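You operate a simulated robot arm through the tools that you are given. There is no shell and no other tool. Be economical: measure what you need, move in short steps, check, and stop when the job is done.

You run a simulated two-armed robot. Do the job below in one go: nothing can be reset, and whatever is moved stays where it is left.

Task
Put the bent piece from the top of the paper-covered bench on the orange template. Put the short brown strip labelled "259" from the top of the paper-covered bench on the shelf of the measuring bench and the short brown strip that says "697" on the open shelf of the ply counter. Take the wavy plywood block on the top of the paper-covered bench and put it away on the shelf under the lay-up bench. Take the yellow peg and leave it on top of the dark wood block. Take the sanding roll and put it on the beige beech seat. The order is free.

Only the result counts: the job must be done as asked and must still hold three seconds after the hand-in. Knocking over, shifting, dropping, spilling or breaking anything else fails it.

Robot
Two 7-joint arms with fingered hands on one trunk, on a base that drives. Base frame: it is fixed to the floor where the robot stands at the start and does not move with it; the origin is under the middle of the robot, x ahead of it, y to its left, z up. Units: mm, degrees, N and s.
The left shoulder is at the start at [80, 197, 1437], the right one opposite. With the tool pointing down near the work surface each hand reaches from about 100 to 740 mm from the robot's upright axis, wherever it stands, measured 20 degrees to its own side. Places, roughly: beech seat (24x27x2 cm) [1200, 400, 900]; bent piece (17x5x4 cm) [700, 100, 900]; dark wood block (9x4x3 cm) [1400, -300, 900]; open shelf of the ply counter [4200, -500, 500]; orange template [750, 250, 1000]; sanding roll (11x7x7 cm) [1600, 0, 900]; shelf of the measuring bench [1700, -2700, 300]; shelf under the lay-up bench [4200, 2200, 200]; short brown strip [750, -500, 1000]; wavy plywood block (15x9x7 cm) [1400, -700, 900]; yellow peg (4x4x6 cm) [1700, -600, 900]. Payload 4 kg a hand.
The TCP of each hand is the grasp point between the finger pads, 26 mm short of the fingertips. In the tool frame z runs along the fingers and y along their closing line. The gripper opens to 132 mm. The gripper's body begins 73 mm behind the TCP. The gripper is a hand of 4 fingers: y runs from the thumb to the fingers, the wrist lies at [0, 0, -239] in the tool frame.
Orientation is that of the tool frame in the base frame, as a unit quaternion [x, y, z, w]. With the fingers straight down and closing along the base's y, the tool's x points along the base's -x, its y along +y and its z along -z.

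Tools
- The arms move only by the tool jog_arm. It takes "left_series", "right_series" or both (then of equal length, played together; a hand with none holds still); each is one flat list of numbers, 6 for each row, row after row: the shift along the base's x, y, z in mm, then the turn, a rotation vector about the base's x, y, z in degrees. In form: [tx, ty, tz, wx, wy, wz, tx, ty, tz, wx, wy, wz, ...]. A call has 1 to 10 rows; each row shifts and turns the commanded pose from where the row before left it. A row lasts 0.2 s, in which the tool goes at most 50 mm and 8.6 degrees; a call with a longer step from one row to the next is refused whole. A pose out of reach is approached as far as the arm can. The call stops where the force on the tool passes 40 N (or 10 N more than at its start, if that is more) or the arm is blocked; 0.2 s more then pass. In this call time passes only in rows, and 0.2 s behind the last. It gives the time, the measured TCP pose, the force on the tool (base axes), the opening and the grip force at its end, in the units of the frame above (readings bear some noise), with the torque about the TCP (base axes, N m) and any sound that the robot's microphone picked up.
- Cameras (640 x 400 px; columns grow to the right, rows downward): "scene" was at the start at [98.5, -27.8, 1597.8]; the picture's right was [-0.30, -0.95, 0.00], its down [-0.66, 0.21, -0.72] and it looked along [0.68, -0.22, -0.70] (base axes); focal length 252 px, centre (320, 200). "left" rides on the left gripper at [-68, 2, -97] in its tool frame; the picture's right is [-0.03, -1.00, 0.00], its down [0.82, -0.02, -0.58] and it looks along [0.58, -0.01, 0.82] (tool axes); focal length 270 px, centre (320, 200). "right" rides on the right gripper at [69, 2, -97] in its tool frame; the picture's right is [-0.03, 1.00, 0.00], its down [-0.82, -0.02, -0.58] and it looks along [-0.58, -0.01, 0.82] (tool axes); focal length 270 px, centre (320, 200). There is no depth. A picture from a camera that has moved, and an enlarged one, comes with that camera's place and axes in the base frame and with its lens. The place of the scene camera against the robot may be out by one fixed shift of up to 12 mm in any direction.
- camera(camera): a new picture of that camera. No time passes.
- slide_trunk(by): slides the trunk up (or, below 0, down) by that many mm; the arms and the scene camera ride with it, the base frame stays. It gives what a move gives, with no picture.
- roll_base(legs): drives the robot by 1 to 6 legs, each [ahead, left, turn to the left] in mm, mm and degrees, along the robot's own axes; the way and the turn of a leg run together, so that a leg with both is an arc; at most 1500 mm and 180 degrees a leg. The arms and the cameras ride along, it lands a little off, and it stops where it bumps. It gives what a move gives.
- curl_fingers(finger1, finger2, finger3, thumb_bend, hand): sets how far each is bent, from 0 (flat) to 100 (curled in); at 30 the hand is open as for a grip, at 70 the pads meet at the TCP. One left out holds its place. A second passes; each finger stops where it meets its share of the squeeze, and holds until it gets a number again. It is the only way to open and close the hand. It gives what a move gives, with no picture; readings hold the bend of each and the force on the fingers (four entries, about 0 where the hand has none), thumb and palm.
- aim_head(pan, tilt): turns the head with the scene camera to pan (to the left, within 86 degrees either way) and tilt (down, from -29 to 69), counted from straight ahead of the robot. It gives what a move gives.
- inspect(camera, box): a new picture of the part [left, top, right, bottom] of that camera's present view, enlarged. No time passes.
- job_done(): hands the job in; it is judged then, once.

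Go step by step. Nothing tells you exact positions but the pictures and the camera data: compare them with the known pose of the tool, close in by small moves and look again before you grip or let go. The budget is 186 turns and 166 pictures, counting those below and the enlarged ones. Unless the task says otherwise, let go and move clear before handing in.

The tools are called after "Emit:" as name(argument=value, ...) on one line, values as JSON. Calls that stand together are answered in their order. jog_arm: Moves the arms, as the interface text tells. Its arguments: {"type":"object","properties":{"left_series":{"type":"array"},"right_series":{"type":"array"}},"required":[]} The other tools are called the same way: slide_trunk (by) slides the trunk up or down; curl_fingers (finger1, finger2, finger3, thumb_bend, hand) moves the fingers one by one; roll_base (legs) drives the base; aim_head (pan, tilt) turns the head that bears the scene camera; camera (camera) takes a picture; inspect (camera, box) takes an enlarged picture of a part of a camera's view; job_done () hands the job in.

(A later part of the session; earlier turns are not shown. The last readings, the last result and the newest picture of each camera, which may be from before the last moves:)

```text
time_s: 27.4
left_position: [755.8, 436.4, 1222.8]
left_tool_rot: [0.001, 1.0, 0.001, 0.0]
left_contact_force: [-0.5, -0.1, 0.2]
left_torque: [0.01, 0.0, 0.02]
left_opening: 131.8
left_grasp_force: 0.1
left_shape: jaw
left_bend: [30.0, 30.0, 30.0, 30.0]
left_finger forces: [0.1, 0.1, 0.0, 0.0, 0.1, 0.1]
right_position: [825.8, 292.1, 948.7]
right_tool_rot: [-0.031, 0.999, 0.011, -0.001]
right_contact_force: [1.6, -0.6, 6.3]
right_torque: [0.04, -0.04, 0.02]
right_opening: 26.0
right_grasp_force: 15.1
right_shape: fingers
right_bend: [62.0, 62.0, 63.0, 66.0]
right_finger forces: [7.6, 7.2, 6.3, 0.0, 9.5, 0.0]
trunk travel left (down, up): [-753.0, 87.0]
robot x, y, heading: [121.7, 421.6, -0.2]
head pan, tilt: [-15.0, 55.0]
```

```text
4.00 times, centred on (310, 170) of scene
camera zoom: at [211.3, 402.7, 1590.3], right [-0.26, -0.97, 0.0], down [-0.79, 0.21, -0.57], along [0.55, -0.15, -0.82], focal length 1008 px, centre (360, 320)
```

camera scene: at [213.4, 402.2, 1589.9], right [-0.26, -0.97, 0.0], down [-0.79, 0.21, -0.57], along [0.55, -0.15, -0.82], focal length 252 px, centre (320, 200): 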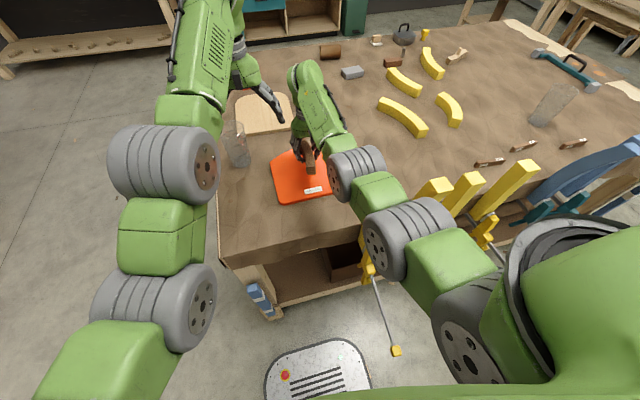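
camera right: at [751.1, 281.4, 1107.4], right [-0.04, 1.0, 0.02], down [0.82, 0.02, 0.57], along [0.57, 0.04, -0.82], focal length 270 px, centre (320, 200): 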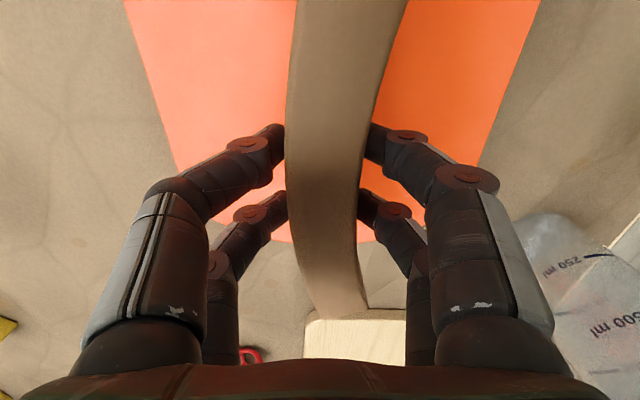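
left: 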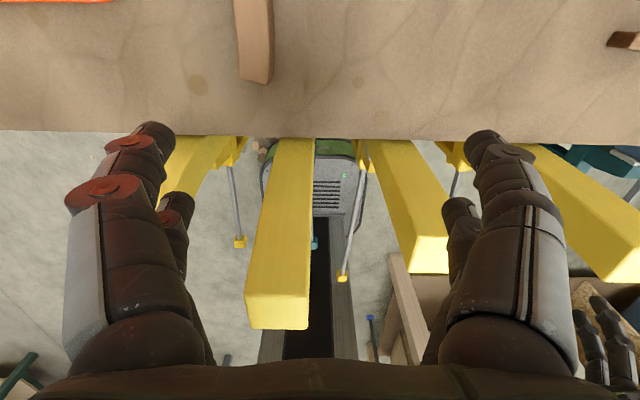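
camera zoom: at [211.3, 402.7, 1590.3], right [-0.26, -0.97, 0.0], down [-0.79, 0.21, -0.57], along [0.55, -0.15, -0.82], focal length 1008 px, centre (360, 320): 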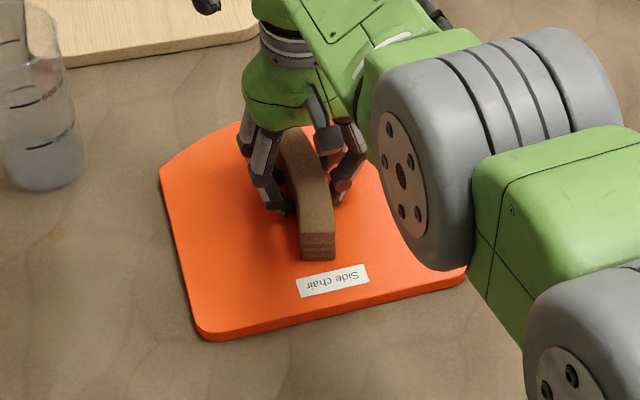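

Contact felt at about 6 N: the piece rests on the template. I open and lift clear.

Emit:
curl_fingers(hand="right", finger1=40, finger2=40, finger3=40, thumb_bend=40)

Emit:
jog_arm(right_series=[0, 0, 30, 0, 0, 0, 0, 0, 40, 0, 0, 0, 0, 0, 45, 0, 0, 0, -10, 0, 45, 0, 0, 0, -20, -20, 35, 0, 0, 0, -40, -20, 0, 0, 0, 0, -40, -20, 0, 0, 0, 0, -40, -20, 0, 0, 0, 0])

Emit:
camera(camera="scene")

Emit:
inspect(camera="scene", box=[460, 130, 600, 180])

```text
time_s: 28.4
left_position: [754.6, 438.1, 1224.6]
left_tool_rot: [0.002, 1.0, -0.001, 0.001]
left_contact_force: [-0.3, 0.2, -0.1]
left_torque: [0.01, 0.01, 0.02]
left_opening: 131.9
left_grasp_force: 0.0
left_shape: jaw
left_bend: [30.0, 30.0, 30.0, 30.0]
left_finger forces: [0.0, 0.1, 0.0, 0.1, 0.0, 0.0]
right_position: [823.1, 292.6, 948.2]
right_tool_rot: [-0.03, 0.999, 0.01, -0.001]
right_contact_force: [0.4, 2.4, 11.5]
right_torque: [-0.6, -0.14, -0.04]
right_opening: 99.0
right_grasp_force: 5.4
right_shape: fingers
right_bend: [40.0, 40.0, 41.0, 40.0]
right_finger forces: [0.0, 0.0, 8.2, 0.0, 3.0, 0.1]
trunk travel left (down, up): [-753.0, 87.0]
robot x, y, heading: [123.6, 423.5, -0.5]
head pan, tilt: [-15.0, 55.0]
```

```text
time_s: 30.2
left_position: [753.6, 436.3, 1222.7]
left_tool_rot: [0.001, 1.0, 0.001, 0.001]
left_contact_force: [0.2, 0.3, 0.1]
left_torque: [0.02, -0.03, 0.0]
left_opening: 131.8
left_grasp_force: 0.2
left_shape: jaw
left_bend: [30.0, 30.0, 30.0, 30.0]
left_finger forces: [0.0, 0.0, 0.1, 0.1, 0.1, 0.0]
right_position: [673.3, 212.8, 1142.4]
right_tool_rot: [-0.03, 0.999, 0.01, -0.002]
right_contact_force: [-0.4, 1.0, 0.7]
right_torque: [0.0, -0.02, 0.01]
right_opening: 99.4
right_grasp_force: 0.1
right_shape: fingers
right_bend: [40.0, 40.0, 40.0, 40.0]
right_finger forces: [0.1, 0.1, 0.1, 0.1, 0.0, 0.1]
trunk travel left (down, up): [-753.0, 87.0]
robot x, y, heading: [121.5, 421.0, -0.3]
head pan, tilt: [-15.0, 55.0]
```

```text
138 pictures are left
camera scene: at [210.0, 402.0, 1590.2], right [-0.26, -0.97, 0.0], down [-0.79, 0.21, -0.57], along [0.55, -0.15, -0.82], focal length 252 px, centre (320, 200)
```

scene: 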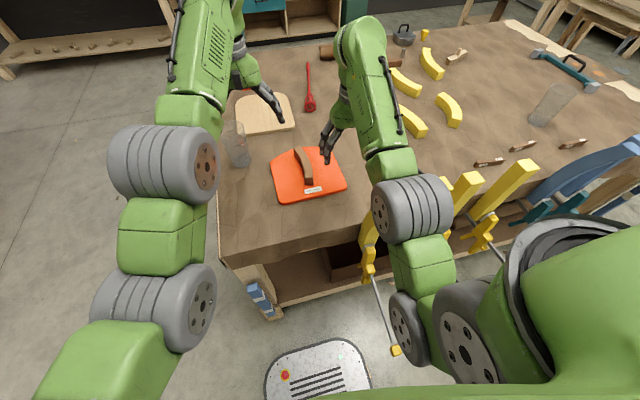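

```text
4.57 times, centred on (530, 155) of scene
camera zoom: at [210.0, 402.0, 1590.2], right [-0.26, -0.97, 0.0], down [-0.79, 0.21, -0.57], along [0.55, -0.15, -0.82], focal length 1151 px, centre (-640, 406)
```

zoom: 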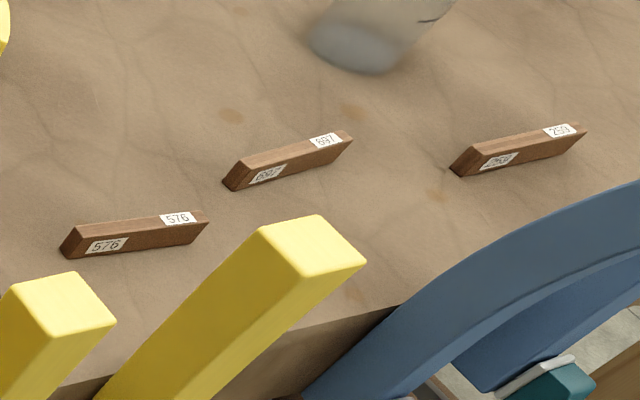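

The bent piece lies on the template. Strips from left to right are 576, 697 (~[710,-557]) and 259 (~[668,-760]). I back off, go right and look.

Emit:
slide_trunk(by=85)

Emit:
roll_base(legs=[[-300, 0, 0], [0, -1060, 0]])

Emit:
aim_head(pan=0, tilt=50)

Emit:
camera(camera="scene")

Emit:
camera(camera="right")

```text
time_s: 31.5
left_position: [755.3, 436.8, 1306.5]
left_tool_rot: [0.002, 1.0, 0.0, -0.001]
left_contact_force: [-0.3, -0.1, 0.2]
left_torque: [-0.02, 0.01, 0.03]
left_opening: 131.8
left_grasp_force: 0.1
left_shape: jaw
left_bend: [30.0, 30.0, 30.0, 30.0]
left_finger forces: [0.1, 0.0, 0.0, 0.0, 0.1, 0.0]
right_position: [675.6, 212.6, 1226.8]
right_tool_rot: [-0.032, 0.999, 0.009, -0.003]
right_contact_force: [0.6, -0.3, 0.6]
right_torque: [0.0, 0.0, 0.01]
right_opening: 99.3
right_grasp_force: 0.1
right_shape: fingers
right_bend: [40.0, 40.0, 40.0, 40.0]
right_finger forces: [0.0, 0.0, 0.0, 0.1, 0.1, 0.0]
trunk travel left (down, up): [-838.0, 2.0]
robot x, y, heading: [118.3, 425.0, -0.3]
head pan, tilt: [-15.0, 55.0]
```

```text
time_s: 38.6
left_position: [469.4, -607.8, 1306.5]
left_tool_rot: [-0.015, 1.0, -0.001, -0.001]
left_contact_force: [0.5, 0.9, 0.0]
left_torque: [0.02, -0.01, -0.02]
left_opening: 131.6
left_grasp_force: 0.2
left_shape: jaw
left_bend: [30.0, 30.0, 30.0, 30.0]
left_finger forces: [0.1, 0.1, 0.0, 0.0, 0.0, 0.0]
right_position: [397.8, -833.6, 1227.4]
right_tool_rot: [-0.048, 0.999, 0.01, -0.003]
right_contact_force: [0.1, 0.1, -0.5]
right_torque: [-0.03, 0.03, -0.02]
right_opening: 99.4
right_grasp_force: 0.1
right_shape: fingers
right_bend: [40.0, 40.0, 40.0, 40.0]
right_finger forces: [0.0, 0.0, 0.0, 0.0, 0.0, 0.0]
trunk travel left (down, up): [-838.0, 2.0]
robot x, y, heading: [-160.2, -642.6, 1.4]
head pan, tilt: [-15.0, 55.0]
```

```text
time_s: 39.4
left_position: [469.3, -608.5, 1307.0]
left_tool_rot: [-0.016, 1.0, -0.001, -0.001]
left_contact_force: [-0.7, 0.6, 0.0]
left_torque: [-0.02, 0.01, -0.02]
left_opening: 131.9
left_grasp_force: 0.0
left_shape: jaw
left_bend: [30.0, 30.0, 30.0, 30.0]
left_finger forces: [0.0, 0.1, 0.0, 0.0, 0.0, 0.0]
right_position: [397.3, -834.1, 1227.1]
right_tool_rot: [-0.048, 0.999, 0.01, -0.004]
right_contact_force: [0.1, 0.0, 0.1]
right_torque: [-0.02, 0.01, 0.0]
right_opening: 99.1
right_grasp_force: 0.0
right_shape: fingers
right_bend: [40.0, 40.0, 40.0, 40.0]
right_finger forces: [0.0, 0.0, 0.0, 0.0, 0.1, 0.0]
trunk travel left (down, up): [-838.0, 2.0]
robot x, y, heading: [-162.6, -641.5, 1.9]
head pan, tilt: [0.0, 50.0]
```

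```text
136 pictures are left
camera scene: at [-65.7, -642.0, 1681.5], right [0.03, -1.0, 0.0], down [-0.77, -0.02, -0.64], along [0.64, 0.02, -0.77], focal length 252 px, centre (320, 200)
```

scene: 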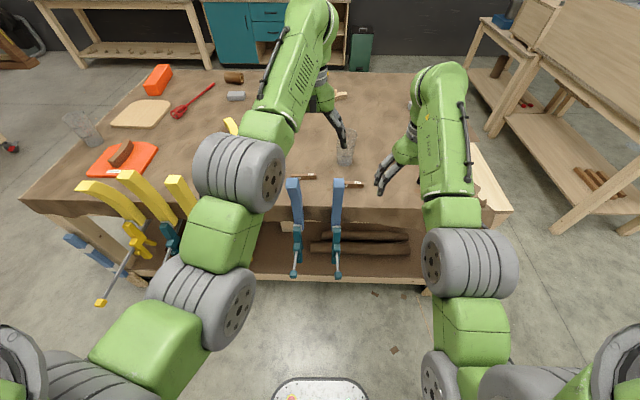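

```text
135 pictures are left
camera right: at [329.5, -841.2, 1324.1], right [-0.07, 1.0, 0.02], down [0.82, 0.05, 0.57], along [0.57, 0.06, -0.82], focal length 270 px, centre (320, 200)
```

right: 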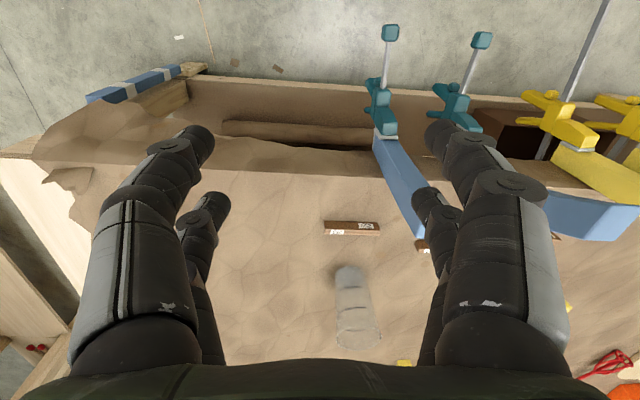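

The strips lie behind two blue posts (tops near x 564, z 1060). I drive ahead 150 and turn both hands 90° about the vertical so that the fingers close along x.

Emit:
roll_base(legs=[[150, 0, -1.9]])

Emit:
jog_arm(left_series=[0, 0, -10, 0, 0, -8.2, 0, 0, -10, 0, 0, -8.2, 0, 0, -10, 0, 0, -8.2, 0, 0, -10, 0, 0, -8.2, 0, 0, 0, 0, 0, -8.2, 0, 0, 0, 0, 0, -8.2], right_series=[0, 0, 0, 0, 0, 8.2, 0, 0, 0, 0, 0, 8.2, 0, 0, 0, 0, 0, 8.2, 0, 0, 0, 0, 0, 8.2, 0, 0, 0, 0, 0, 8.2, 0, 0, 0, 0, 0, 8.2])

```text
time_s: 40.7
left_position: [613.8, -628.8, 1310.8]
left_tool_rot: [0.002, 1.0, 0.0, 0.003]
left_contact_force: [-0.9, 0.2, -0.6]
left_torque: [0.02, -0.06, 0.01]
left_opening: 132.2
left_grasp_force: 0.1
left_shape: jaw
left_bend: [30.0, 30.0, 30.0, 30.0]
left_finger forces: [0.1, 0.0, 0.1, 0.0, 0.0, 0.1]
right_position: [534.0, -851.2, 1228.4]
right_tool_rot: [-0.031, 0.999, 0.01, 0.0]
right_contact_force: [-0.4, -0.9, -0.4]
right_torque: [-0.02, -0.04, 0.01]
right_opening: 99.5
right_grasp_force: 0.0
right_shape: fingers
right_bend: [40.0, 40.0, 40.0, 40.0]
right_finger forces: [0.0, 0.0, 0.0, 0.0, 0.0, 0.0]
trunk travel left (down, up): [-838.0, 2.0]
robot x, y, heading: [-19.2, -641.9, -0.3]
head pan, tilt: [0.0, 50.0]
```

```text
time_s: 42.1
left_position: [634.3, -646.2, 1256.3]
left_tool_rot: [0.417, 0.909, 0.0, 0.003]
left_contact_force: [-1.1, 0.2, 0.0]
left_torque: [0.02, 0.02, -0.01]
left_opening: 131.8
left_grasp_force: 0.1
left_shape: jaw
left_bend: [30.0, 30.0, 30.0, 30.0]
left_finger forces: [0.0, 0.1, 0.1, 0.1, 0.0, 0.0]
left hand out of reach, approached as far as the arm can: row 6
right_position: [538.1, -850.8, 1225.6]
right_tool_rot: [-0.445, 0.895, 0.009, -0.006]
right_contact_force: [0.6, 1.1, -0.7]
right_torque: [0.0, 0.02, 0.02]
right_opening: 99.6
right_grasp_force: 0.1
right_shape: fingers
right_bend: [40.0, 40.0, 40.0, 40.0]
right_finger forces: [0.0, 0.0, 0.0, 0.1, 0.1, 0.0]
trunk travel left (down, up): [-838.0, 2.0]
robot x, y, heading: [-12.7, -638.2, -0.3]
head pan, tilt: [0.0, 50.0]
```

Right turns fine; left hits a limit turning clockwise, so I turn it the other way.

Emit:
jog_arm(left_series=[0, 15, -10, 0, 0, 8.4, 0, 15, -10, 0, 0, 8.4, 0, 15, -10, 0, 0, 8.4, 0, 15, -10, 0, 0, 8.4, 0, 15, 0, 0, 0, 8.4, 0, 15, 0, 0, 0, 8.4, 0, 15, 0, 0, 0, 8.4, 0, 0, 0, 0, 0, 8.4, 0, 0, 0, 0, 0, 8.4, 0, 0, 0, 0, 0, 8.4], right_series=[15, 10, -10, 0, 0, 8.2, 15, 10, -10, 0, 0, 8.2, 15, 10, -10, 0, 0, 8.2, 15, 10, -10, 0, 0, 8.2, 15, 10, 0, 0, 0, 4, 15, 10, 0, 0, 0, 0, 15, 10, 0, 0, 0, 0, 15, 10, 0, 0, 0, 0, 10, 10, 0, 0, 0, 0, 10, 10, 0, 0, 0, 0])

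Emit:
camera(camera="right")

```text
time_s: 44.3
left_position: [635.0, -539.9, 1214.5]
left_tool_rot: [-0.298, 0.955, 0.0, 0.0]
left_contact_force: [0.4, 0.6, -0.2]
left_torque: [-0.02, 0.0, 0.01]
left_opening: 132.2
left_grasp_force: 0.1
left_shape: jaw
left_bend: [30.0, 30.0, 30.0, 30.0]
left_finger forces: [0.0, 0.0, 0.0, 0.1, 0.0, 0.1]
right_position: [679.8, -752.0, 1185.1]
right_tool_rot: [-0.704, 0.71, 0.006, -0.009]
right_contact_force: [0.3, 0.2, 0.2]
right_torque: [0.02, 0.03, 0.0]
right_opening: 99.8
right_grasp_force: 0.1
right_shape: fingers
right_bend: [40.0, 40.0, 40.0, 40.0]
right_finger forces: [0.0, 0.0, 0.1, 0.1, 0.0, 0.0]
trunk travel left (down, up): [-838.0, 2.0]
robot x, y, heading: [-17.7, -642.6, -0.0]
head pan, tilt: [0.0, 50.0]
```

```text
134 pictures are left
camera right: at [679.1, -820.4, 1282.6], right [-1.0, 0.03, 0.02], down [0.04, 0.82, 0.57], along [0.0, 0.57, -0.82], focal length 270 px, centre (320, 200)
```

right: 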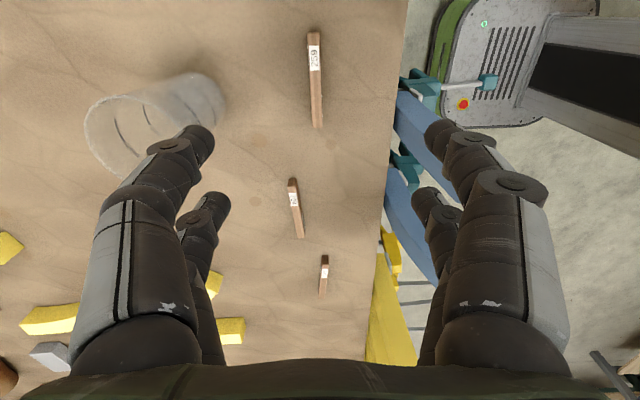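

259 is right under the right hand. I lower the right hand over it, and turn and move the left hand over 697.

Emit:
jog_arm(left_series=[10, -2, 0, 0, 0, 8, 10, -2, 0, 0, 0, 8, 12, -2, 0, 0, 0, 8, 12, -2, 0, 0, 0, 8, 12, -2, -20, 0, 0, 8, 12, -2, -20, 0, 0, 8, 12, 0, -30, 0, 0, 7.3, 0, 0, -30, 0, 0, 0], right_series=[0, 0, -30, 0, 0, 0, 0, 0, -30, 0, 0, 0, 0, 0, -30, 0, 0, 0, 0, 0, -30, 0, 0, 0, 0, 0, -30, 0, 0, 0, 0, 0, -30, 0, 0, 0, 0, 0, -25, 0, 0, 0, 0, 0, -20, 0, 0, 0])

Emit:
camera(camera="right")

Emit:
camera(camera="left")

```text
time_s: 46.1
left_position: [700.8, -553.5, 1119.3]
left_tool_rot: [0.707, -0.707, 0.002, -0.001]
left_contact_force: [-0.1, -0.5, 0.1]
left_torque: [0.0, -0.02, 0.0]
left_opening: 131.6
left_grasp_force: 0.2
left_shape: jaw
left_bend: [30.0, 30.0, 30.0, 30.0]
left_finger forces: [0.1, 0.1, 0.0, 0.0, 0.0, 0.0]
left hand out of reach, approached as far as the arm can: row 7
right_position: [660.2, -752.0, 969.5]
right_tool_rot: [-0.704, 0.711, 0.005, -0.007]
right_contact_force: [-0.7, 0.1, -1.0]
right_torque: [0.02, 0.01, 0.02]
right_opening: 99.4
right_grasp_force: 0.1
right_shape: fingers
right_bend: [40.0, 40.0, 40.0, 40.0]
right_finger forces: [0.1, 0.0, 0.0, 0.1, 0.1, 0.0]
right hand out of reach, approached as far as the arm can: row 6, 7, 8
trunk travel left (down, up): [-838.0, 2.0]
robot x, y, heading: [-16.6, -643.4, -0.5]
head pan, tilt: [0.0, 50.0]
```

```text
133 pictures are left
camera right: at [659.2, -820.2, 1066.2], right [-1.0, 0.03, 0.02], down [0.04, 0.82, 0.57], along [0.0, 0.57, -0.82], focal length 270 px, centre (320, 200)
```

right: 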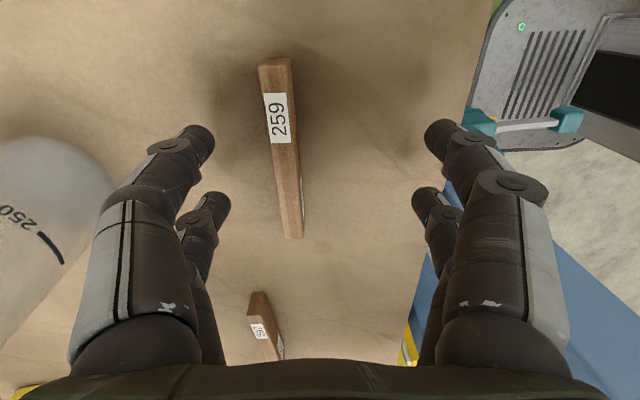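

```text
132 pictures are left
camera left: at [698.0, -484.6, 1216.1], right [1.0, 0.03, 0.0], down [0.02, -0.82, 0.58], along [0.02, -0.58, -0.82], focal length 270 px, centre (320, 200)
```

left: 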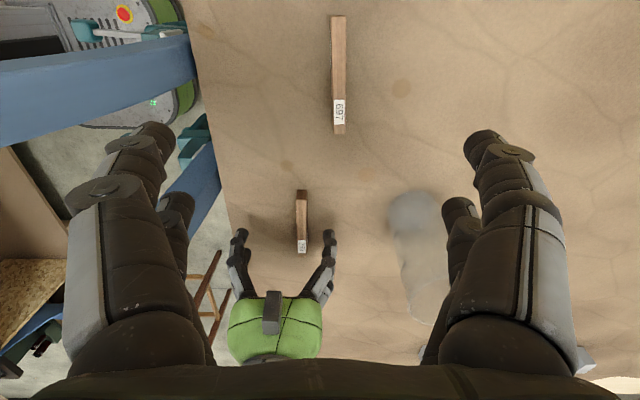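

Reach runs out with the trunk high; I lift the right hand, lower the trunk by 90 and realign.

Emit:
jog_arm(right_series=[0, 0, 40, 0, 0, 0, 0, 0, 40, 0, 0, 0, 0, 0, 40, 0, 0, 0])

Emit:
slide_trunk(by=-95)

Emit:
jog_arm(left_series=[12, 0, 0, 0, 0, 0, 0, 0, 0, 0, 0, 0], right_series=[0, 0, -15, 0, 0, 0, 0, 0, -15, 0, 0, 0])

Emit:
camera(camera="right")

Emit:
camera(camera="left")

```text
time_s: 46.9
left_position: [699.4, -553.2, 1118.0]
left_tool_rot: [0.707, -0.707, 0.001, -0.001]
left_contact_force: [-0.3, 0.0, -0.1]
left_torque: [-0.03, 0.0, 0.01]
left_opening: 131.9
left_grasp_force: 0.1
left_shape: jaw
left_bend: [30.0, 30.0, 30.0, 30.0]
left_finger forces: [0.0, 0.1, 0.0, 0.0, 0.0, 0.0]
right_position: [659.5, -754.5, 1089.9]
right_tool_rot: [-0.704, 0.71, 0.005, -0.01]
right_contact_force: [1.0, -0.2, 0.6]
right_torque: [-0.01, 0.01, 0.0]
right_opening: 99.7
right_grasp_force: 0.1
right_shape: fingers
right_bend: [40.0, 40.0, 40.0, 40.0]
right_finger forces: [0.0, 0.0, 0.0, 0.0, 0.0, 0.1]
trunk travel left (down, up): [-838.0, 2.0]
robot x, y, heading: [-12.4, -640.1, -0.5]
head pan, tilt: [0.0, 50.0]
```

```text
time_s: 48.2
left_position: [700.1, -552.7, 1023.9]
left_tool_rot: [0.708, -0.707, 0.0, -0.001]
left_contact_force: [0.3, 0.2, 0.5]
left_torque: [0.01, 0.02, -0.02]
left_opening: 131.9
left_grasp_force: 0.1
left_shape: jaw
left_bend: [30.0, 30.0, 30.0, 30.0]
left_finger forces: [0.1, 0.1, 0.0, 0.1, 0.1, 0.1]
right_position: [658.8, -754.3, 994.4]
right_tool_rot: [-0.705, 0.709, 0.005, -0.009]
right_contact_force: [0.6, -0.7, 0.2]
right_torque: [0.02, 0.02, 0.04]
right_opening: 99.7
right_grasp_force: 0.1
right_shape: fingers
right_bend: [40.0, 40.0, 40.0, 40.0]
right_finger forces: [0.1, 0.0, 0.1, 0.0, 0.1, 0.1]
trunk travel left (down, up): [-743.0, 97.0]
robot x, y, heading: [-15.6, -642.2, -0.1]
head pan, tilt: [0.0, 50.0]
```

```text
time_s: 48.8
left_position: [699.6, -554.1, 1023.9]
left_tool_rot: [0.707, -0.707, 0.0, -0.002]
left_contact_force: [0.0, -0.1, 0.4]
left_torque: [0.03, 0.01, 0.01]
left_opening: 131.7
left_grasp_force: 0.0
left_shape: jaw
left_bend: [30.0, 30.0, 30.0, 30.0]
left_finger forces: [0.1, 0.0, 0.0, 0.0, 0.0, 0.1]
left hand out of reach, approached as far as the arm can: row 1
right_position: [660.0, -754.0, 963.2]
right_tool_rot: [-0.704, 0.71, 0.006, -0.009]
right_contact_force: [-0.3, 0.9, 0.1]
right_torque: [0.03, 0.02, 0.03]
right_opening: 99.7
right_grasp_force: 0.0
right_shape: fingers
right_bend: [40.0, 40.0, 40.0, 40.0]
right_finger forces: [0.0, 0.0, 0.0, 0.1, 0.0, 0.1]
trunk travel left (down, up): [-743.0, 97.0]
robot x, y, heading: [-15.0, -641.3, 0.2]
head pan, tilt: [0.0, 50.0]
```

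```text
131 pictures are left
camera right: at [659.3, -822.2, 1061.2], right [-1.0, 0.03, 0.02], down [0.04, 0.82, 0.57], along [0.0, 0.57, -0.82], focal length 270 px, centre (320, 200)
```

right: 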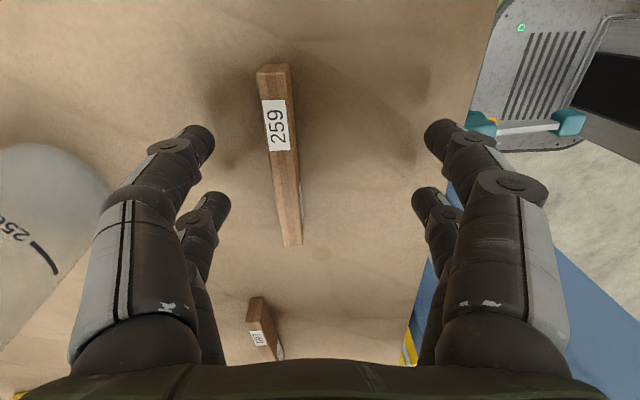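

```text
130 pictures are left
camera left: at [698.0, -484.3, 1120.7], right [1.0, 0.03, 0.0], down [0.02, -0.82, 0.58], along [0.02, -0.58, -0.82], focal length 270 px, centre (320, 200)
```

left: 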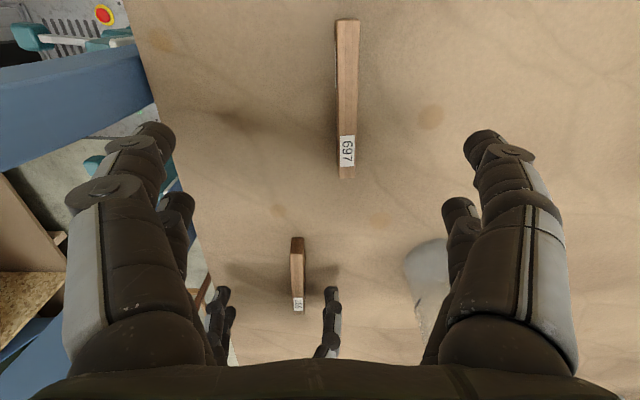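

Both strips are a bit beyond comfortable reach. I lift the right hand a little and drive 60 mm ahead.

Emit:
jog_arm(right_series=[0, 8, 40, 0, 0, 0])

Emit:
roll_base(legs=[[60, 0, 0]])

Emit:
jog_arm(left_series=[-20, 0, 0, 0, 0, 0, -20, 0, 0, 0, 0, 0, 0, 0, 0, 0, 0, 0], right_series=[-20, 0, 0, 0, 0, 0, -18, 0, -20, 0, 0, 0, 0, 0, -20, 0, 0, 0])

Emit:
camera(camera="right")

Emit:
camera(camera="left")

```text
time_s: 49.2
left_position: [698.8, -553.6, 1024.5]
left_tool_rot: [0.707, -0.707, 0.001, 0.0]
left_contact_force: [0.6, 0.0, 0.3]
left_torque: [0.03, 0.0, 0.0]
left_opening: 132.0
left_grasp_force: 0.0
left_shape: jaw
left_bend: [30.0, 30.0, 30.0, 30.0]
left_finger forces: [0.0, 0.0, 0.0, 0.0, 0.0, 0.1]
right_position: [660.0, -746.6, 1005.5]
right_tool_rot: [-0.704, 0.71, 0.005, -0.009]
right_contact_force: [-0.3, -0.1, 0.1]
right_torque: [0.03, 0.0, 0.0]
right_opening: 99.5
right_grasp_force: 0.0
right_shape: fingers
right_bend: [40.0, 40.0, 40.0, 40.0]
right_finger forces: [0.0, 0.0, 0.0, 0.0, 0.1, 0.0]
trunk travel left (down, up): [-743.0, 97.0]
robot x, y, heading: [-15.9, -639.9, -0.2]
head pan, tilt: [0.0, 50.0]
```

```text
time_s: 50.2
left_position: [750.1, -554.7, 1030.6]
left_tool_rot: [-0.706, 0.708, -0.004, 0.004]
left_contact_force: [-1.1, 0.7, 0.7]
left_torque: [-0.02, -0.07, -0.03]
left_opening: 132.1
left_grasp_force: 0.1
left_shape: jaw
left_bend: [30.0, 30.0, 30.0, 30.0]
left_finger forces: [0.1, 0.0, 0.0, 0.0, 0.1, 0.1]
right_position: [710.5, -746.6, 1012.8]
right_tool_rot: [-0.704, 0.71, 0.003, -0.005]
right_contact_force: [-0.5, -1.2, 0.6]
right_torque: [-0.01, -0.09, -0.01]
right_opening: 99.5
right_grasp_force: 0.1
right_shape: fingers
right_bend: [40.0, 40.0, 40.0, 40.0]
right_finger forces: [0.1, 0.1, 0.1, 0.1, 0.0, 0.0]
trunk travel left (down, up): [-743.0, 97.0]
robot x, y, heading: [43.1, -640.9, -0.3]
head pan, tilt: [0.0, 50.0]
```

```text
time_s: 51.0
left_position: [717.8, -554.6, 1022.5]
left_tool_rot: [-0.707, 0.708, -0.001, 0.0]
left_contact_force: [-0.1, -0.2, 0.2]
left_torque: [-0.03, 0.05, -0.01]
left_opening: 131.8
left_grasp_force: 0.0
left_shape: jaw
left_bend: [30.0, 30.0, 30.0, 30.0]
left_finger forces: [0.0, 0.1, 0.1, 0.1, 0.0, 0.0]
right_position: [680.1, -745.9, 963.5]
right_tool_rot: [-0.704, 0.71, 0.006, -0.008]
right_contact_force: [1.3, 0.0, 0.4]
right_torque: [0.01, 0.01, 0.01]
right_opening: 99.5
right_grasp_force: 0.1
right_shape: fingers
right_bend: [40.0, 40.0, 40.0, 40.0]
right_finger forces: [0.1, 0.0, 0.0, 0.0, 0.0, 0.0]
trunk travel left (down, up): [-743.0, 97.0]
robot x, y, heading: [41.9, -641.9, -0.4]
head pan, tilt: [0.0, 50.0]
```

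```text
129 pictures are left
camera right: at [680.2, -814.3, 1061.8], right [-1.0, 0.03, 0.02], down [0.04, 0.82, 0.57], along [0.0, 0.57, -0.82], focal length 270 px, centre (320, 200)
```

right: 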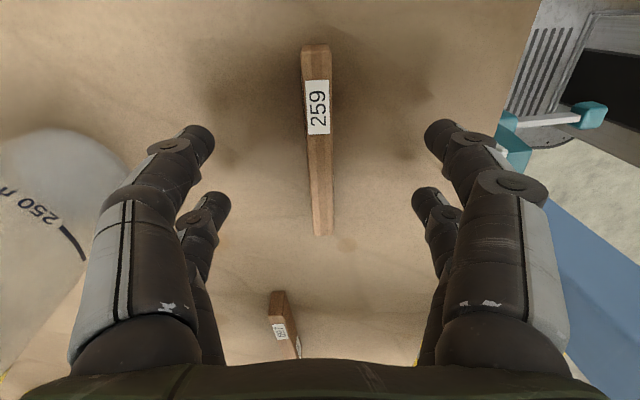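

```text
128 pictures are left
camera left: at [714.7, -485.7, 1120.2], right [1.0, 0.02, 0.0], down [0.02, -0.82, 0.58], along [0.02, -0.58, -0.82], focal length 270 px, centre (320, 200)
```

left: 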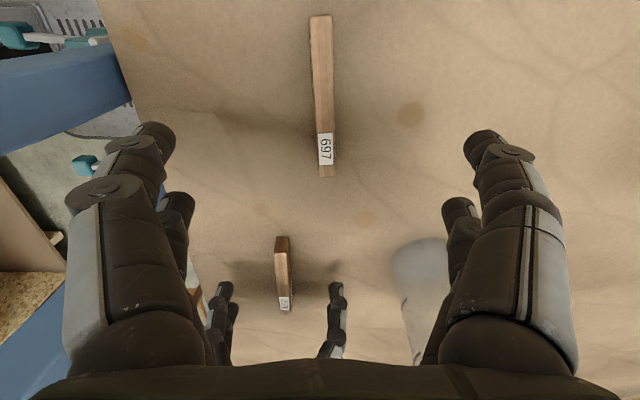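

Both hands are above their strips. I lower both to grip height.

Emit:
jog_arm(left_series=[2, 4, -35, 0, 0, 0, 0, 4, -35, 0, 0, 0, 0, 0, -20, 0, 0, 0, 0, 0, -5, 0, 0, 0], right_series=[0, 0, -10, 0, 0, 0, 0, 0, -10, 0, 0, 0, 0, 0, -12, 0, 0, 0, 0, 0, -4, 0, 0, 0])

Emit:
curl_fingers(hand="right", finger1=72, finger2=72, finger3=72, thumb_bend=72)

Emit:
camera(camera="right")

Emit:
camera(camera="left")

```text
time_s: 52.0
left_position: [733.7, -547.7, 948.3]
left_tool_rot: [0.707, -0.707, 0.015, -0.01]
left_contact_force: [0.1, 0.0, 0.6]
left_torque: [-0.02, 0.0, 0.0]
left_opening: 131.8
left_grasp_force: 0.1
left_shape: jaw
left_bend: [30.0, 30.0, 30.0, 30.0]
left_finger forces: [0.1, 0.0, 0.0, 0.0, 0.0, 0.0]
right_position: [680.3, -748.5, 933.2]
right_tool_rot: [-0.704, 0.71, 0.005, -0.006]
right_contact_force: [-2.4, -1.1, 5.9]
right_torque: [0.09, -0.3, -0.07]
right_opening: 99.6
right_grasp_force: 2.6
right_shape: fingers
right_bend: [40.0, 40.0, 40.0, 40.0]
right_finger forces: [0.0, 0.0, 5.4, 0.0, 0.6, 0.1]
trunk travel left (down, up): [-743.0, 97.0]
robot x, y, heading: [44.1, -638.7, -0.0]
head pan, tilt: [0.0, 50.0]
```

```text
time_s: 53.0
left_position: [731.6, -547.8, 950.0]
left_tool_rot: [-0.707, 0.707, -0.017, 0.011]
left_contact_force: [0.4, 0.7, -0.2]
left_torque: [-0.01, 0.01, 0.02]
left_opening: 131.9
left_grasp_force: 0.1
left_shape: jaw
left_bend: [30.0, 30.0, 30.0, 30.0]
left_finger forces: [0.0, 0.0, 0.1, 0.0, 0.1, 0.0]
right_position: [679.2, -747.8, 929.0]
right_tool_rot: [-0.703, 0.711, 0.006, -0.008]
right_contact_force: [0.0, -0.3, -0.5]
right_torque: [-0.04, -0.02, -0.01]
right_opening: 10.7
right_grasp_force: 10.4
right_shape: fingers
right_bend: [69.0, 69.0, 70.0, 69.0]
right_finger forces: [5.3, 4.9, 4.7, 0.0, 5.7, 0.0]
trunk travel left (down, up): [-743.0, 97.0]
robot x, y, heading: [43.8, -640.0, -0.2]
head pan, tilt: [0.0, 50.0]
```

```text
127 pictures are left
camera right: at [678.4, -816.0, 1027.0], right [-1.0, 0.03, 0.02], down [0.04, 0.82, 0.57], along [0.0, 0.57, -0.82], focal length 270 px, centre (320, 200)
```

right: 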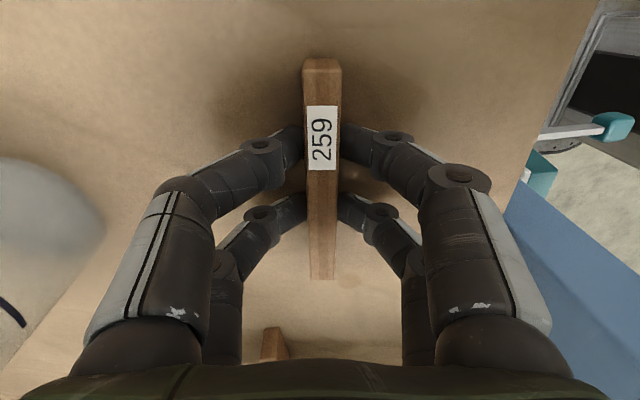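

```text
126 pictures are left
camera left: at [726.9, -478.2, 1046.2], right [1.0, 0.02, 0.04], down [0.0, -0.81, 0.58], along [0.05, -0.58, -0.81], focal length 270 px, centre (320, 200)
```

left: 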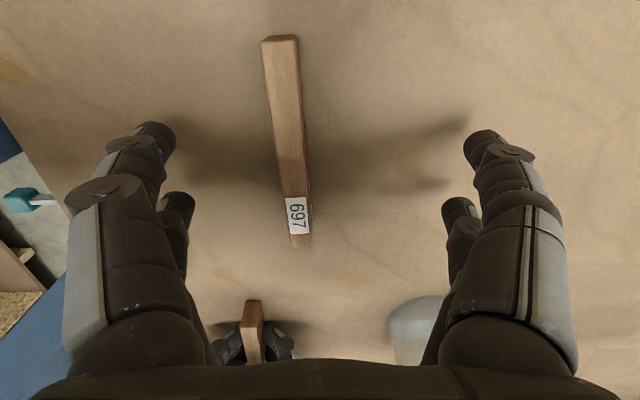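

259 is held by the right hand. I lift it and correct the left hand, which sits 12 mm too far ahead.

Emit:
jog_arm(left_series=[0, 0, 0, 0, 0, 0, -6, 0, 0, 0, 0, 0, -6, 0, 0, 0, 0, 0], right_series=[0, 0, 30, 0, 0, 0, 0, 0, 40, 0, 0, 0, 0, -20, 40, 0, 0, 0])

Emit:
camera(camera="left")

Emit:
camera(camera="scene")

```text
time_s: 54.0
left_position: [737.0, -549.4, 975.9]
left_tool_rot: [0.707, -0.705, 0.041, -0.029]
left_contact_force: [-0.4, -0.3, -0.7]
left_torque: [0.0, -0.02, 0.0]
left_opening: 132.0
left_grasp_force: 0.1
left_shape: jaw
left_bend: [30.0, 30.0, 30.0, 30.0]
left_finger forces: [0.0, 0.0, 0.0, 0.1, 0.1, 0.0]
right_position: [679.7, -765.7, 1038.8]
right_tool_rot: [-0.704, 0.71, 0.006, -0.008]
right_contact_force: [-0.7, 0.0, -1.5]
right_torque: [0.01, 0.02, -0.05]
right_opening: 10.4
right_grasp_force: 10.8
right_shape: fingers
right_bend: [69.0, 69.0, 70.0, 69.0]
right_finger forces: [5.3, 4.9, 4.7, 0.0, 5.4, 0.1]
trunk travel left (down, up): [-743.0, 97.0]
robot x, y, heading: [48.0, -637.9, -0.4]
head pan, tilt: [0.0, 50.0]
stopped in row 3 (left hand): the arm was blocked; the commanded pose is now the measured one
```

```text
125 pictures are left
camera left: at [726.3, -478.7, 1071.4], right [0.99, 0.03, 0.1], down [-0.03, -0.81, 0.59], along [0.1, -0.59, -0.8], focal length 270 px, centre (320, 200)
```

left: 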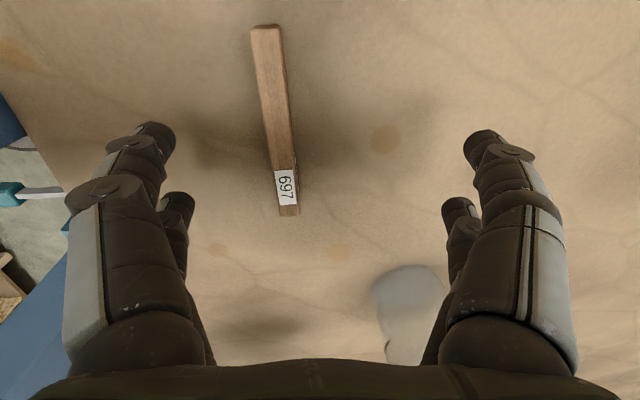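

```text
124 pictures are left
camera scene: at [139.3, -644.1, 1583.4], right [0.0, -1.0, 0.0], down [-0.76, 0.0, -0.64], along [0.64, 0.0, -0.76], focal length 252 px, centre (320, 200)
```

scene: 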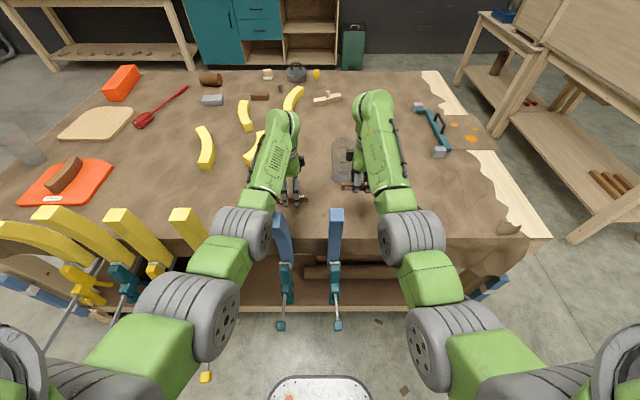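

The left arm is just short of reach (its target is 54 mm farther than the right's was). I pull the right hand back, level the left one and drive 55 mm ahead.

Emit:
jog_arm(left_series=[-12, 0, 10, 0, -3, 0, -12, 0, 10, 0, 0, 0, 0, 0, 0, 0, 0, 0], right_series=[-35, -10, 20, 0, 0, 0, -35, -20, 20, 0, 0, 0, -30, -20, 20, 0, 0, 0])

Emit:
roll_base(legs=[[55, 0, 0]])

Emit:
camera(camera="left")

```text
time_s: 55.0
left_position: [729.0, -548.7, 1023.0]
left_tool_rot: [0.706, -0.701, 0.08, -0.06]
left_contact_force: [1.1, -0.9, 4.7]
left_torque: [-0.06, 0.3, -0.04]
left_opening: 131.7
left_grasp_force: 0.0
left_shape: jaw
left_bend: [30.0, 30.0, 30.0, 30.0]
left_finger forces: [0.0, 0.0, 0.1, 0.1, 0.0, 0.0]
right_position: [581.5, -816.1, 1096.0]
right_tool_rot: [-0.704, 0.71, 0.006, -0.01]
right_contact_force: [0.5, 0.6, 0.4]
right_torque: [0.03, -0.07, -0.02]
right_opening: 10.4
right_grasp_force: 9.3
right_shape: fingers
right_bend: [69.0, 69.0, 70.0, 69.0]
right_finger forces: [5.2, 4.8, 4.5, 0.0, 5.5, 0.1]
trunk travel left (down, up): [-743.0, 97.0]
robot x, y, heading: [47.2, -641.6, -0.2]
head pan, tilt: [0.0, 50.0]
stopped in row 3 (left hand): the arm was blocked; the commanded pose is now the measured one
```

```text
time_s: 56.0
left_position: [772.9, -553.3, 1038.7]
left_tool_rot: [0.703, -0.702, 0.086, -0.068]
left_contact_force: [-0.6, -0.2, 0.5]
left_torque: [-0.02, -0.02, 0.0]
left_opening: 131.8
left_grasp_force: 0.1
left_shape: jaw
left_bend: [30.0, 30.0, 30.0, 30.0]
left_finger forces: [0.0, 0.1, 0.0, 0.0, 0.0, 0.1]
right_position: [623.8, -817.9, 1108.6]
right_tool_rot: [-0.704, 0.71, 0.002, -0.004]
right_contact_force: [-0.3, -0.2, -0.1]
right_torque: [-0.03, -0.01, 0.0]
right_opening: 10.2
right_grasp_force: 10.0
right_shape: fingers
right_bend: [69.0, 69.0, 70.0, 69.0]
right_finger forces: [5.2, 4.8, 4.5, 0.1, 5.4, 0.0]
trunk travel left (down, up): [-743.0, 97.0]
robot x, y, heading: [103.3, -635.7, -0.2]
head pan, tilt: [0.0, 50.0]
```

```text
123 pictures are left
camera left: at [749.9, -481.3, 1131.7], right [0.98, 0.03, 0.21], down [-0.1, -0.8, 0.59], along [0.19, -0.6, -0.78], focal length 270 px, centre (320, 200)
```

left: 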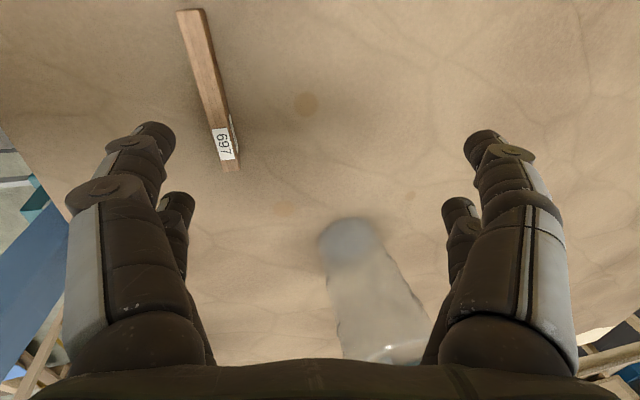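

The left arm was blocked with a small force; I check whether it leans on a clamp post.

Emit:
camera(camera="scene")

Emit:
inspect(camera="scene", box=[180, 170, 380, 340])

```text
122 pictures are left
camera scene: at [177.8, -646.0, 1589.0], right [0.0, -1.0, 0.0], down [-0.76, 0.0, -0.65], along [0.65, 0.0, -0.76], focal length 252 px, centre (320, 200)
```

scene: 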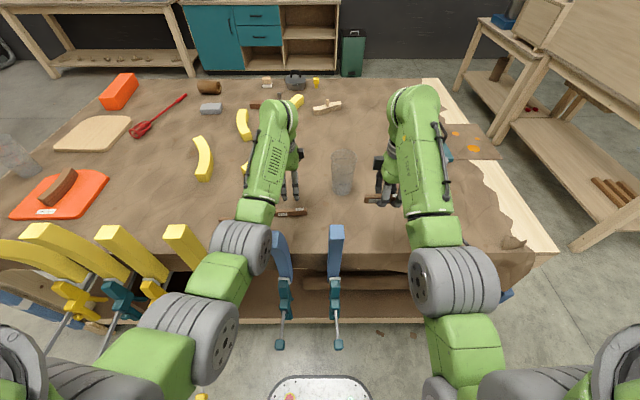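

```text
2.35 times, centred on (280, 255) of scene
camera zoom: at [177.8, -646.0, 1589.0], right [0.0, -1.0, 0.0], down [-0.76, 0.0, -0.65], along [0.65, 0.0, -0.76], focal length 593 px, centre (414, 71)
```

zoom: 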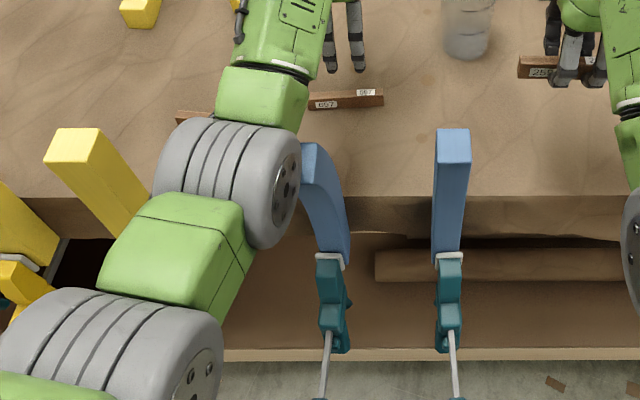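

The left elbow hangs right next to the blue post. Raising the trunk lifts the elbow, and from here the reach suffices.

Emit:
slide_trunk(by=95)

Emit:
jog_arm(left_series=[-10, 2, 0, 0, 4, 0, -15, 3, 0, 0, 4, 0, -15, 0, 0, 0, 4, 0, -10, 0, 0, 0, 2, 0])

Emit:
camera(camera="left")

Emit:
inspect(camera="scene", box=[180, 170, 380, 340])

```text
time_s: 57.2
left_position: [788.9, -550.9, 1121.6]
left_tool_rot: [0.705, -0.702, 0.08, -0.061]
left_contact_force: [0.9, 0.8, 1.6]
left_torque: [-0.01, 0.02, 0.02]
left_opening: 131.8
left_grasp_force: 0.0
left_shape: jaw
left_bend: [30.0, 30.0, 30.0, 30.0]
left_finger forces: [0.1, 0.0, 0.1, 0.0, 0.0, 0.0]
right_position: [639.5, -816.1, 1192.9]
right_tool_rot: [-0.704, 0.71, 0.006, -0.011]
right_contact_force: [0.2, -0.1, 0.8]
right_torque: [0.02, -0.01, 0.0]
right_opening: 10.5
right_grasp_force: 10.3
right_shape: fingers
right_bend: [69.0, 69.0, 70.0, 69.0]
right_finger forces: [5.1, 4.8, 4.7, 0.1, 5.4, 0.0]
trunk travel left (down, up): [-838.0, 2.0]
robot x, y, heading: [102.8, -642.9, -0.4]
head pan, tilt: [0.0, 50.0]
```

```text
time_s: 58.2
left_position: [735.4, -548.0, 1121.5]
left_tool_rot: [0.709, -0.705, -0.005, 0.025]
left_contact_force: [0.1, -0.3, 0.4]
left_torque: [-0.02, -0.02, 0.01]
left_opening: 132.0
left_grasp_force: 0.0
left_shape: jaw
left_bend: [30.0, 30.0, 30.0, 30.0]
left_finger forces: [0.0, 0.0, 0.0, 0.0, 0.1, 0.0]
right_position: [637.4, -817.5, 1194.5]
right_tool_rot: [-0.704, 0.71, 0.007, -0.008]
right_contact_force: [0.9, 0.3, 0.0]
right_torque: [0.02, 0.01, -0.03]
right_opening: 10.5
right_grasp_force: 10.3
right_shape: fingers
right_bend: [69.0, 69.0, 70.0, 69.0]
right_finger forces: [5.2, 4.7, 4.6, 0.0, 5.3, 0.1]
trunk travel left (down, up): [-838.0, 2.0]
robot x, y, heading: [101.0, -643.5, -0.1]
head pan, tilt: [0.0, 50.0]
```

```text
120 pictures are left
camera left: at [737.5, -475.0, 1218.3], right [1.0, 0.03, -0.04], down [0.05, -0.8, 0.6], along [-0.02, -0.6, -0.8], focal length 270 px, centre (320, 200)
```

left: 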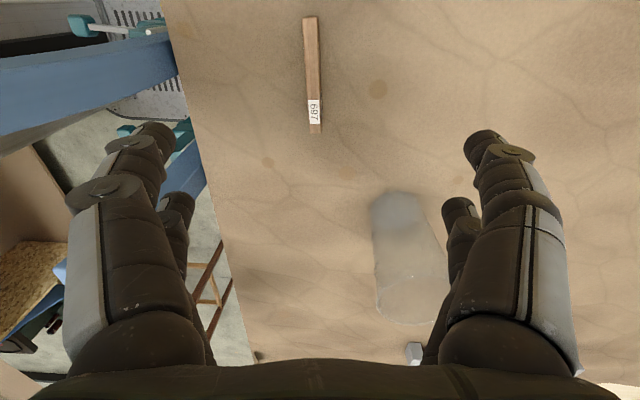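

```text
2.35 times, centred on (280, 255) of scene
camera zoom: at [198.5, -643.9, 1681.6], right [0.0, -1.0, 0.0], down [-0.77, 0.0, -0.64], along [0.64, 0.0, -0.77], focal length 593 px, centre (414, 71)
```

zoom: 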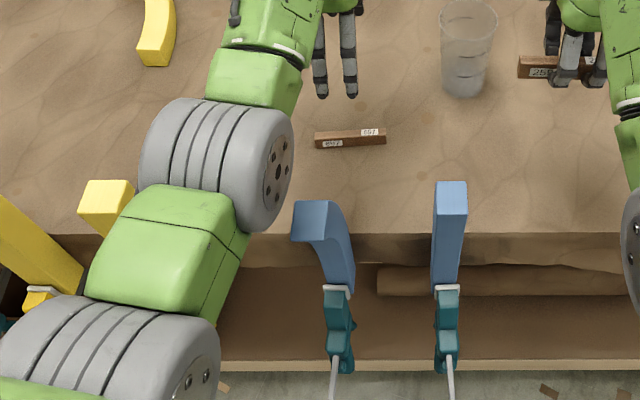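

I move the robot 70 mm left so the left elbow comes down between the blue and yellow posts, then align over 697.

Emit:
roll_base(legs=[[0, 70, 0]])

Emit:
jog_arm(left_series=[-4, -20, 0, 0, 0, 0, -4, -20, 0, 0, 0, 0, -4, -20, 0, 0, -2, 0, -3, -6, -20, 0, 0, 0])

Emit:
slide_trunk(by=-35)

Emit:
camera(camera="left")

Emit:
inspect(camera="scene", box=[180, 170, 380, 340])

```text
time_s: 59.2
left_position: [738.4, -490.7, 1123.9]
left_tool_rot: [0.709, -0.705, -0.009, 0.02]
left_contact_force: [0.5, -1.8, -0.2]
left_torque: [0.11, 0.0, -0.02]
left_opening: 131.9
left_grasp_force: 0.0
left_shape: jaw
left_bend: [30.0, 30.0, 30.0, 30.0]
left_finger forces: [0.0, 0.0, 0.0, 0.0, 0.0, 0.0]
right_position: [639.8, -762.5, 1192.8]
right_tool_rot: [-0.704, 0.711, 0.011, -0.006]
right_contact_force: [0.8, -1.2, -1.6]
right_torque: [0.07, 0.01, 0.02]
right_opening: 10.2
right_grasp_force: 10.2
right_shape: fingers
right_bend: [69.0, 69.0, 70.0, 69.0]
right_finger forces: [5.2, 4.8, 4.5, 0.0, 5.5, 0.1]
trunk travel left (down, up): [-838.0, 2.0]
robot x, y, heading: [103.6, -573.3, -0.3]
head pan, tilt: [0.0, 50.0]
```

```text
time_s: 60.2
left_position: [723.0, -541.5, 1102.7]
left_tool_rot: [0.709, -0.705, 0.008, 0.013]
left_contact_force: [1.2, -0.1, 0.4]
left_torque: [-0.03, -0.03, 0.0]
left_opening: 131.9
left_grasp_force: 0.0
left_shape: jaw
left_bend: [30.0, 30.0, 30.0, 30.0]
left_finger forces: [0.0, 0.0, 0.0, 0.1, 0.1, 0.0]
right_position: [638.5, -746.4, 1195.3]
right_tool_rot: [-0.704, 0.71, 0.005, -0.01]
right_contact_force: [1.0, -0.1, -0.1]
right_torque: [-0.03, 0.02, 0.03]
right_opening: 10.3
right_grasp_force: 10.0
right_shape: fingers
right_bend: [69.0, 69.0, 70.0, 69.0]
right_finger forces: [5.2, 4.8, 4.7, 0.0, 5.3, 0.1]
trunk travel left (down, up): [-838.0, 2.0]
robot x, y, heading: [99.7, -573.5, -0.3]
head pan, tilt: [0.0, 50.0]
```

```text
time_s: 61.0
left_position: [724.4, -542.9, 1067.5]
left_tool_rot: [0.708, -0.706, 0.008, 0.012]
left_contact_force: [0.6, 0.0, -0.9]
left_torque: [0.01, -0.01, -0.01]
left_opening: 131.9
left_grasp_force: 0.0
left_shape: jaw
left_bend: [30.0, 30.0, 30.0, 30.0]
left_finger forces: [0.1, 0.0, 0.0, 0.0, 0.0, 0.1]
right_position: [640.6, -749.0, 1159.5]
right_tool_rot: [-0.704, 0.71, 0.006, -0.01]
right_contact_force: [0.1, -1.1, -0.1]
right_torque: [-0.01, 0.01, 0.0]
right_opening: 10.5
right_grasp_force: 10.4
right_shape: fingers
right_bend: [69.0, 69.0, 70.0, 69.0]
right_finger forces: [5.1, 4.7, 4.5, 0.0, 5.4, 0.0]
trunk travel left (down, up): [-803.0, 37.0]
robot x, y, heading: [100.1, -572.1, -0.2]
head pan, tilt: [0.0, 50.0]
```

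```text
118 pictures are left
camera left: at [721.1, -471.5, 1162.7], right [1.0, 0.03, -0.01], down [0.03, -0.8, 0.6], along [0.01, -0.6, -0.8], focal length 270 px, centre (320, 200)
```

left: 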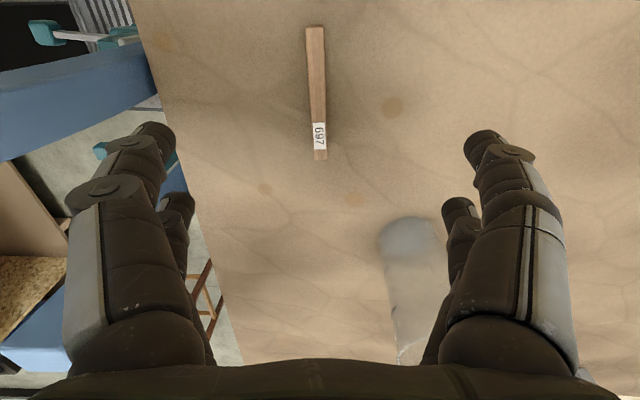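

```text
2.35 times, centred on (280, 255) of scene
camera zoom: at [200.5, -573.9, 1646.5], right [0.0, -1.0, 0.0], down [-0.77, 0.0, -0.64], along [0.64, 0.0, -0.77], focal length 593 px, centre (414, 71)
```

zoom: 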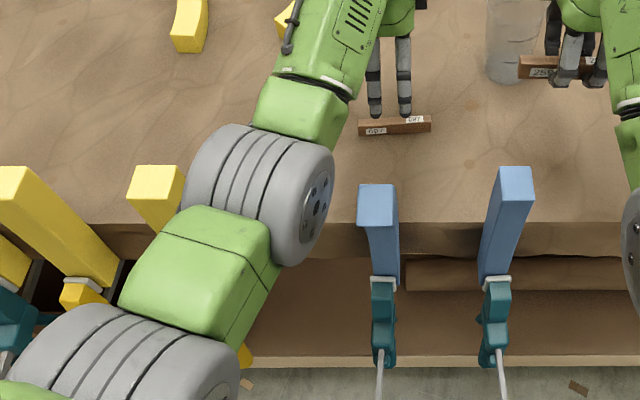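

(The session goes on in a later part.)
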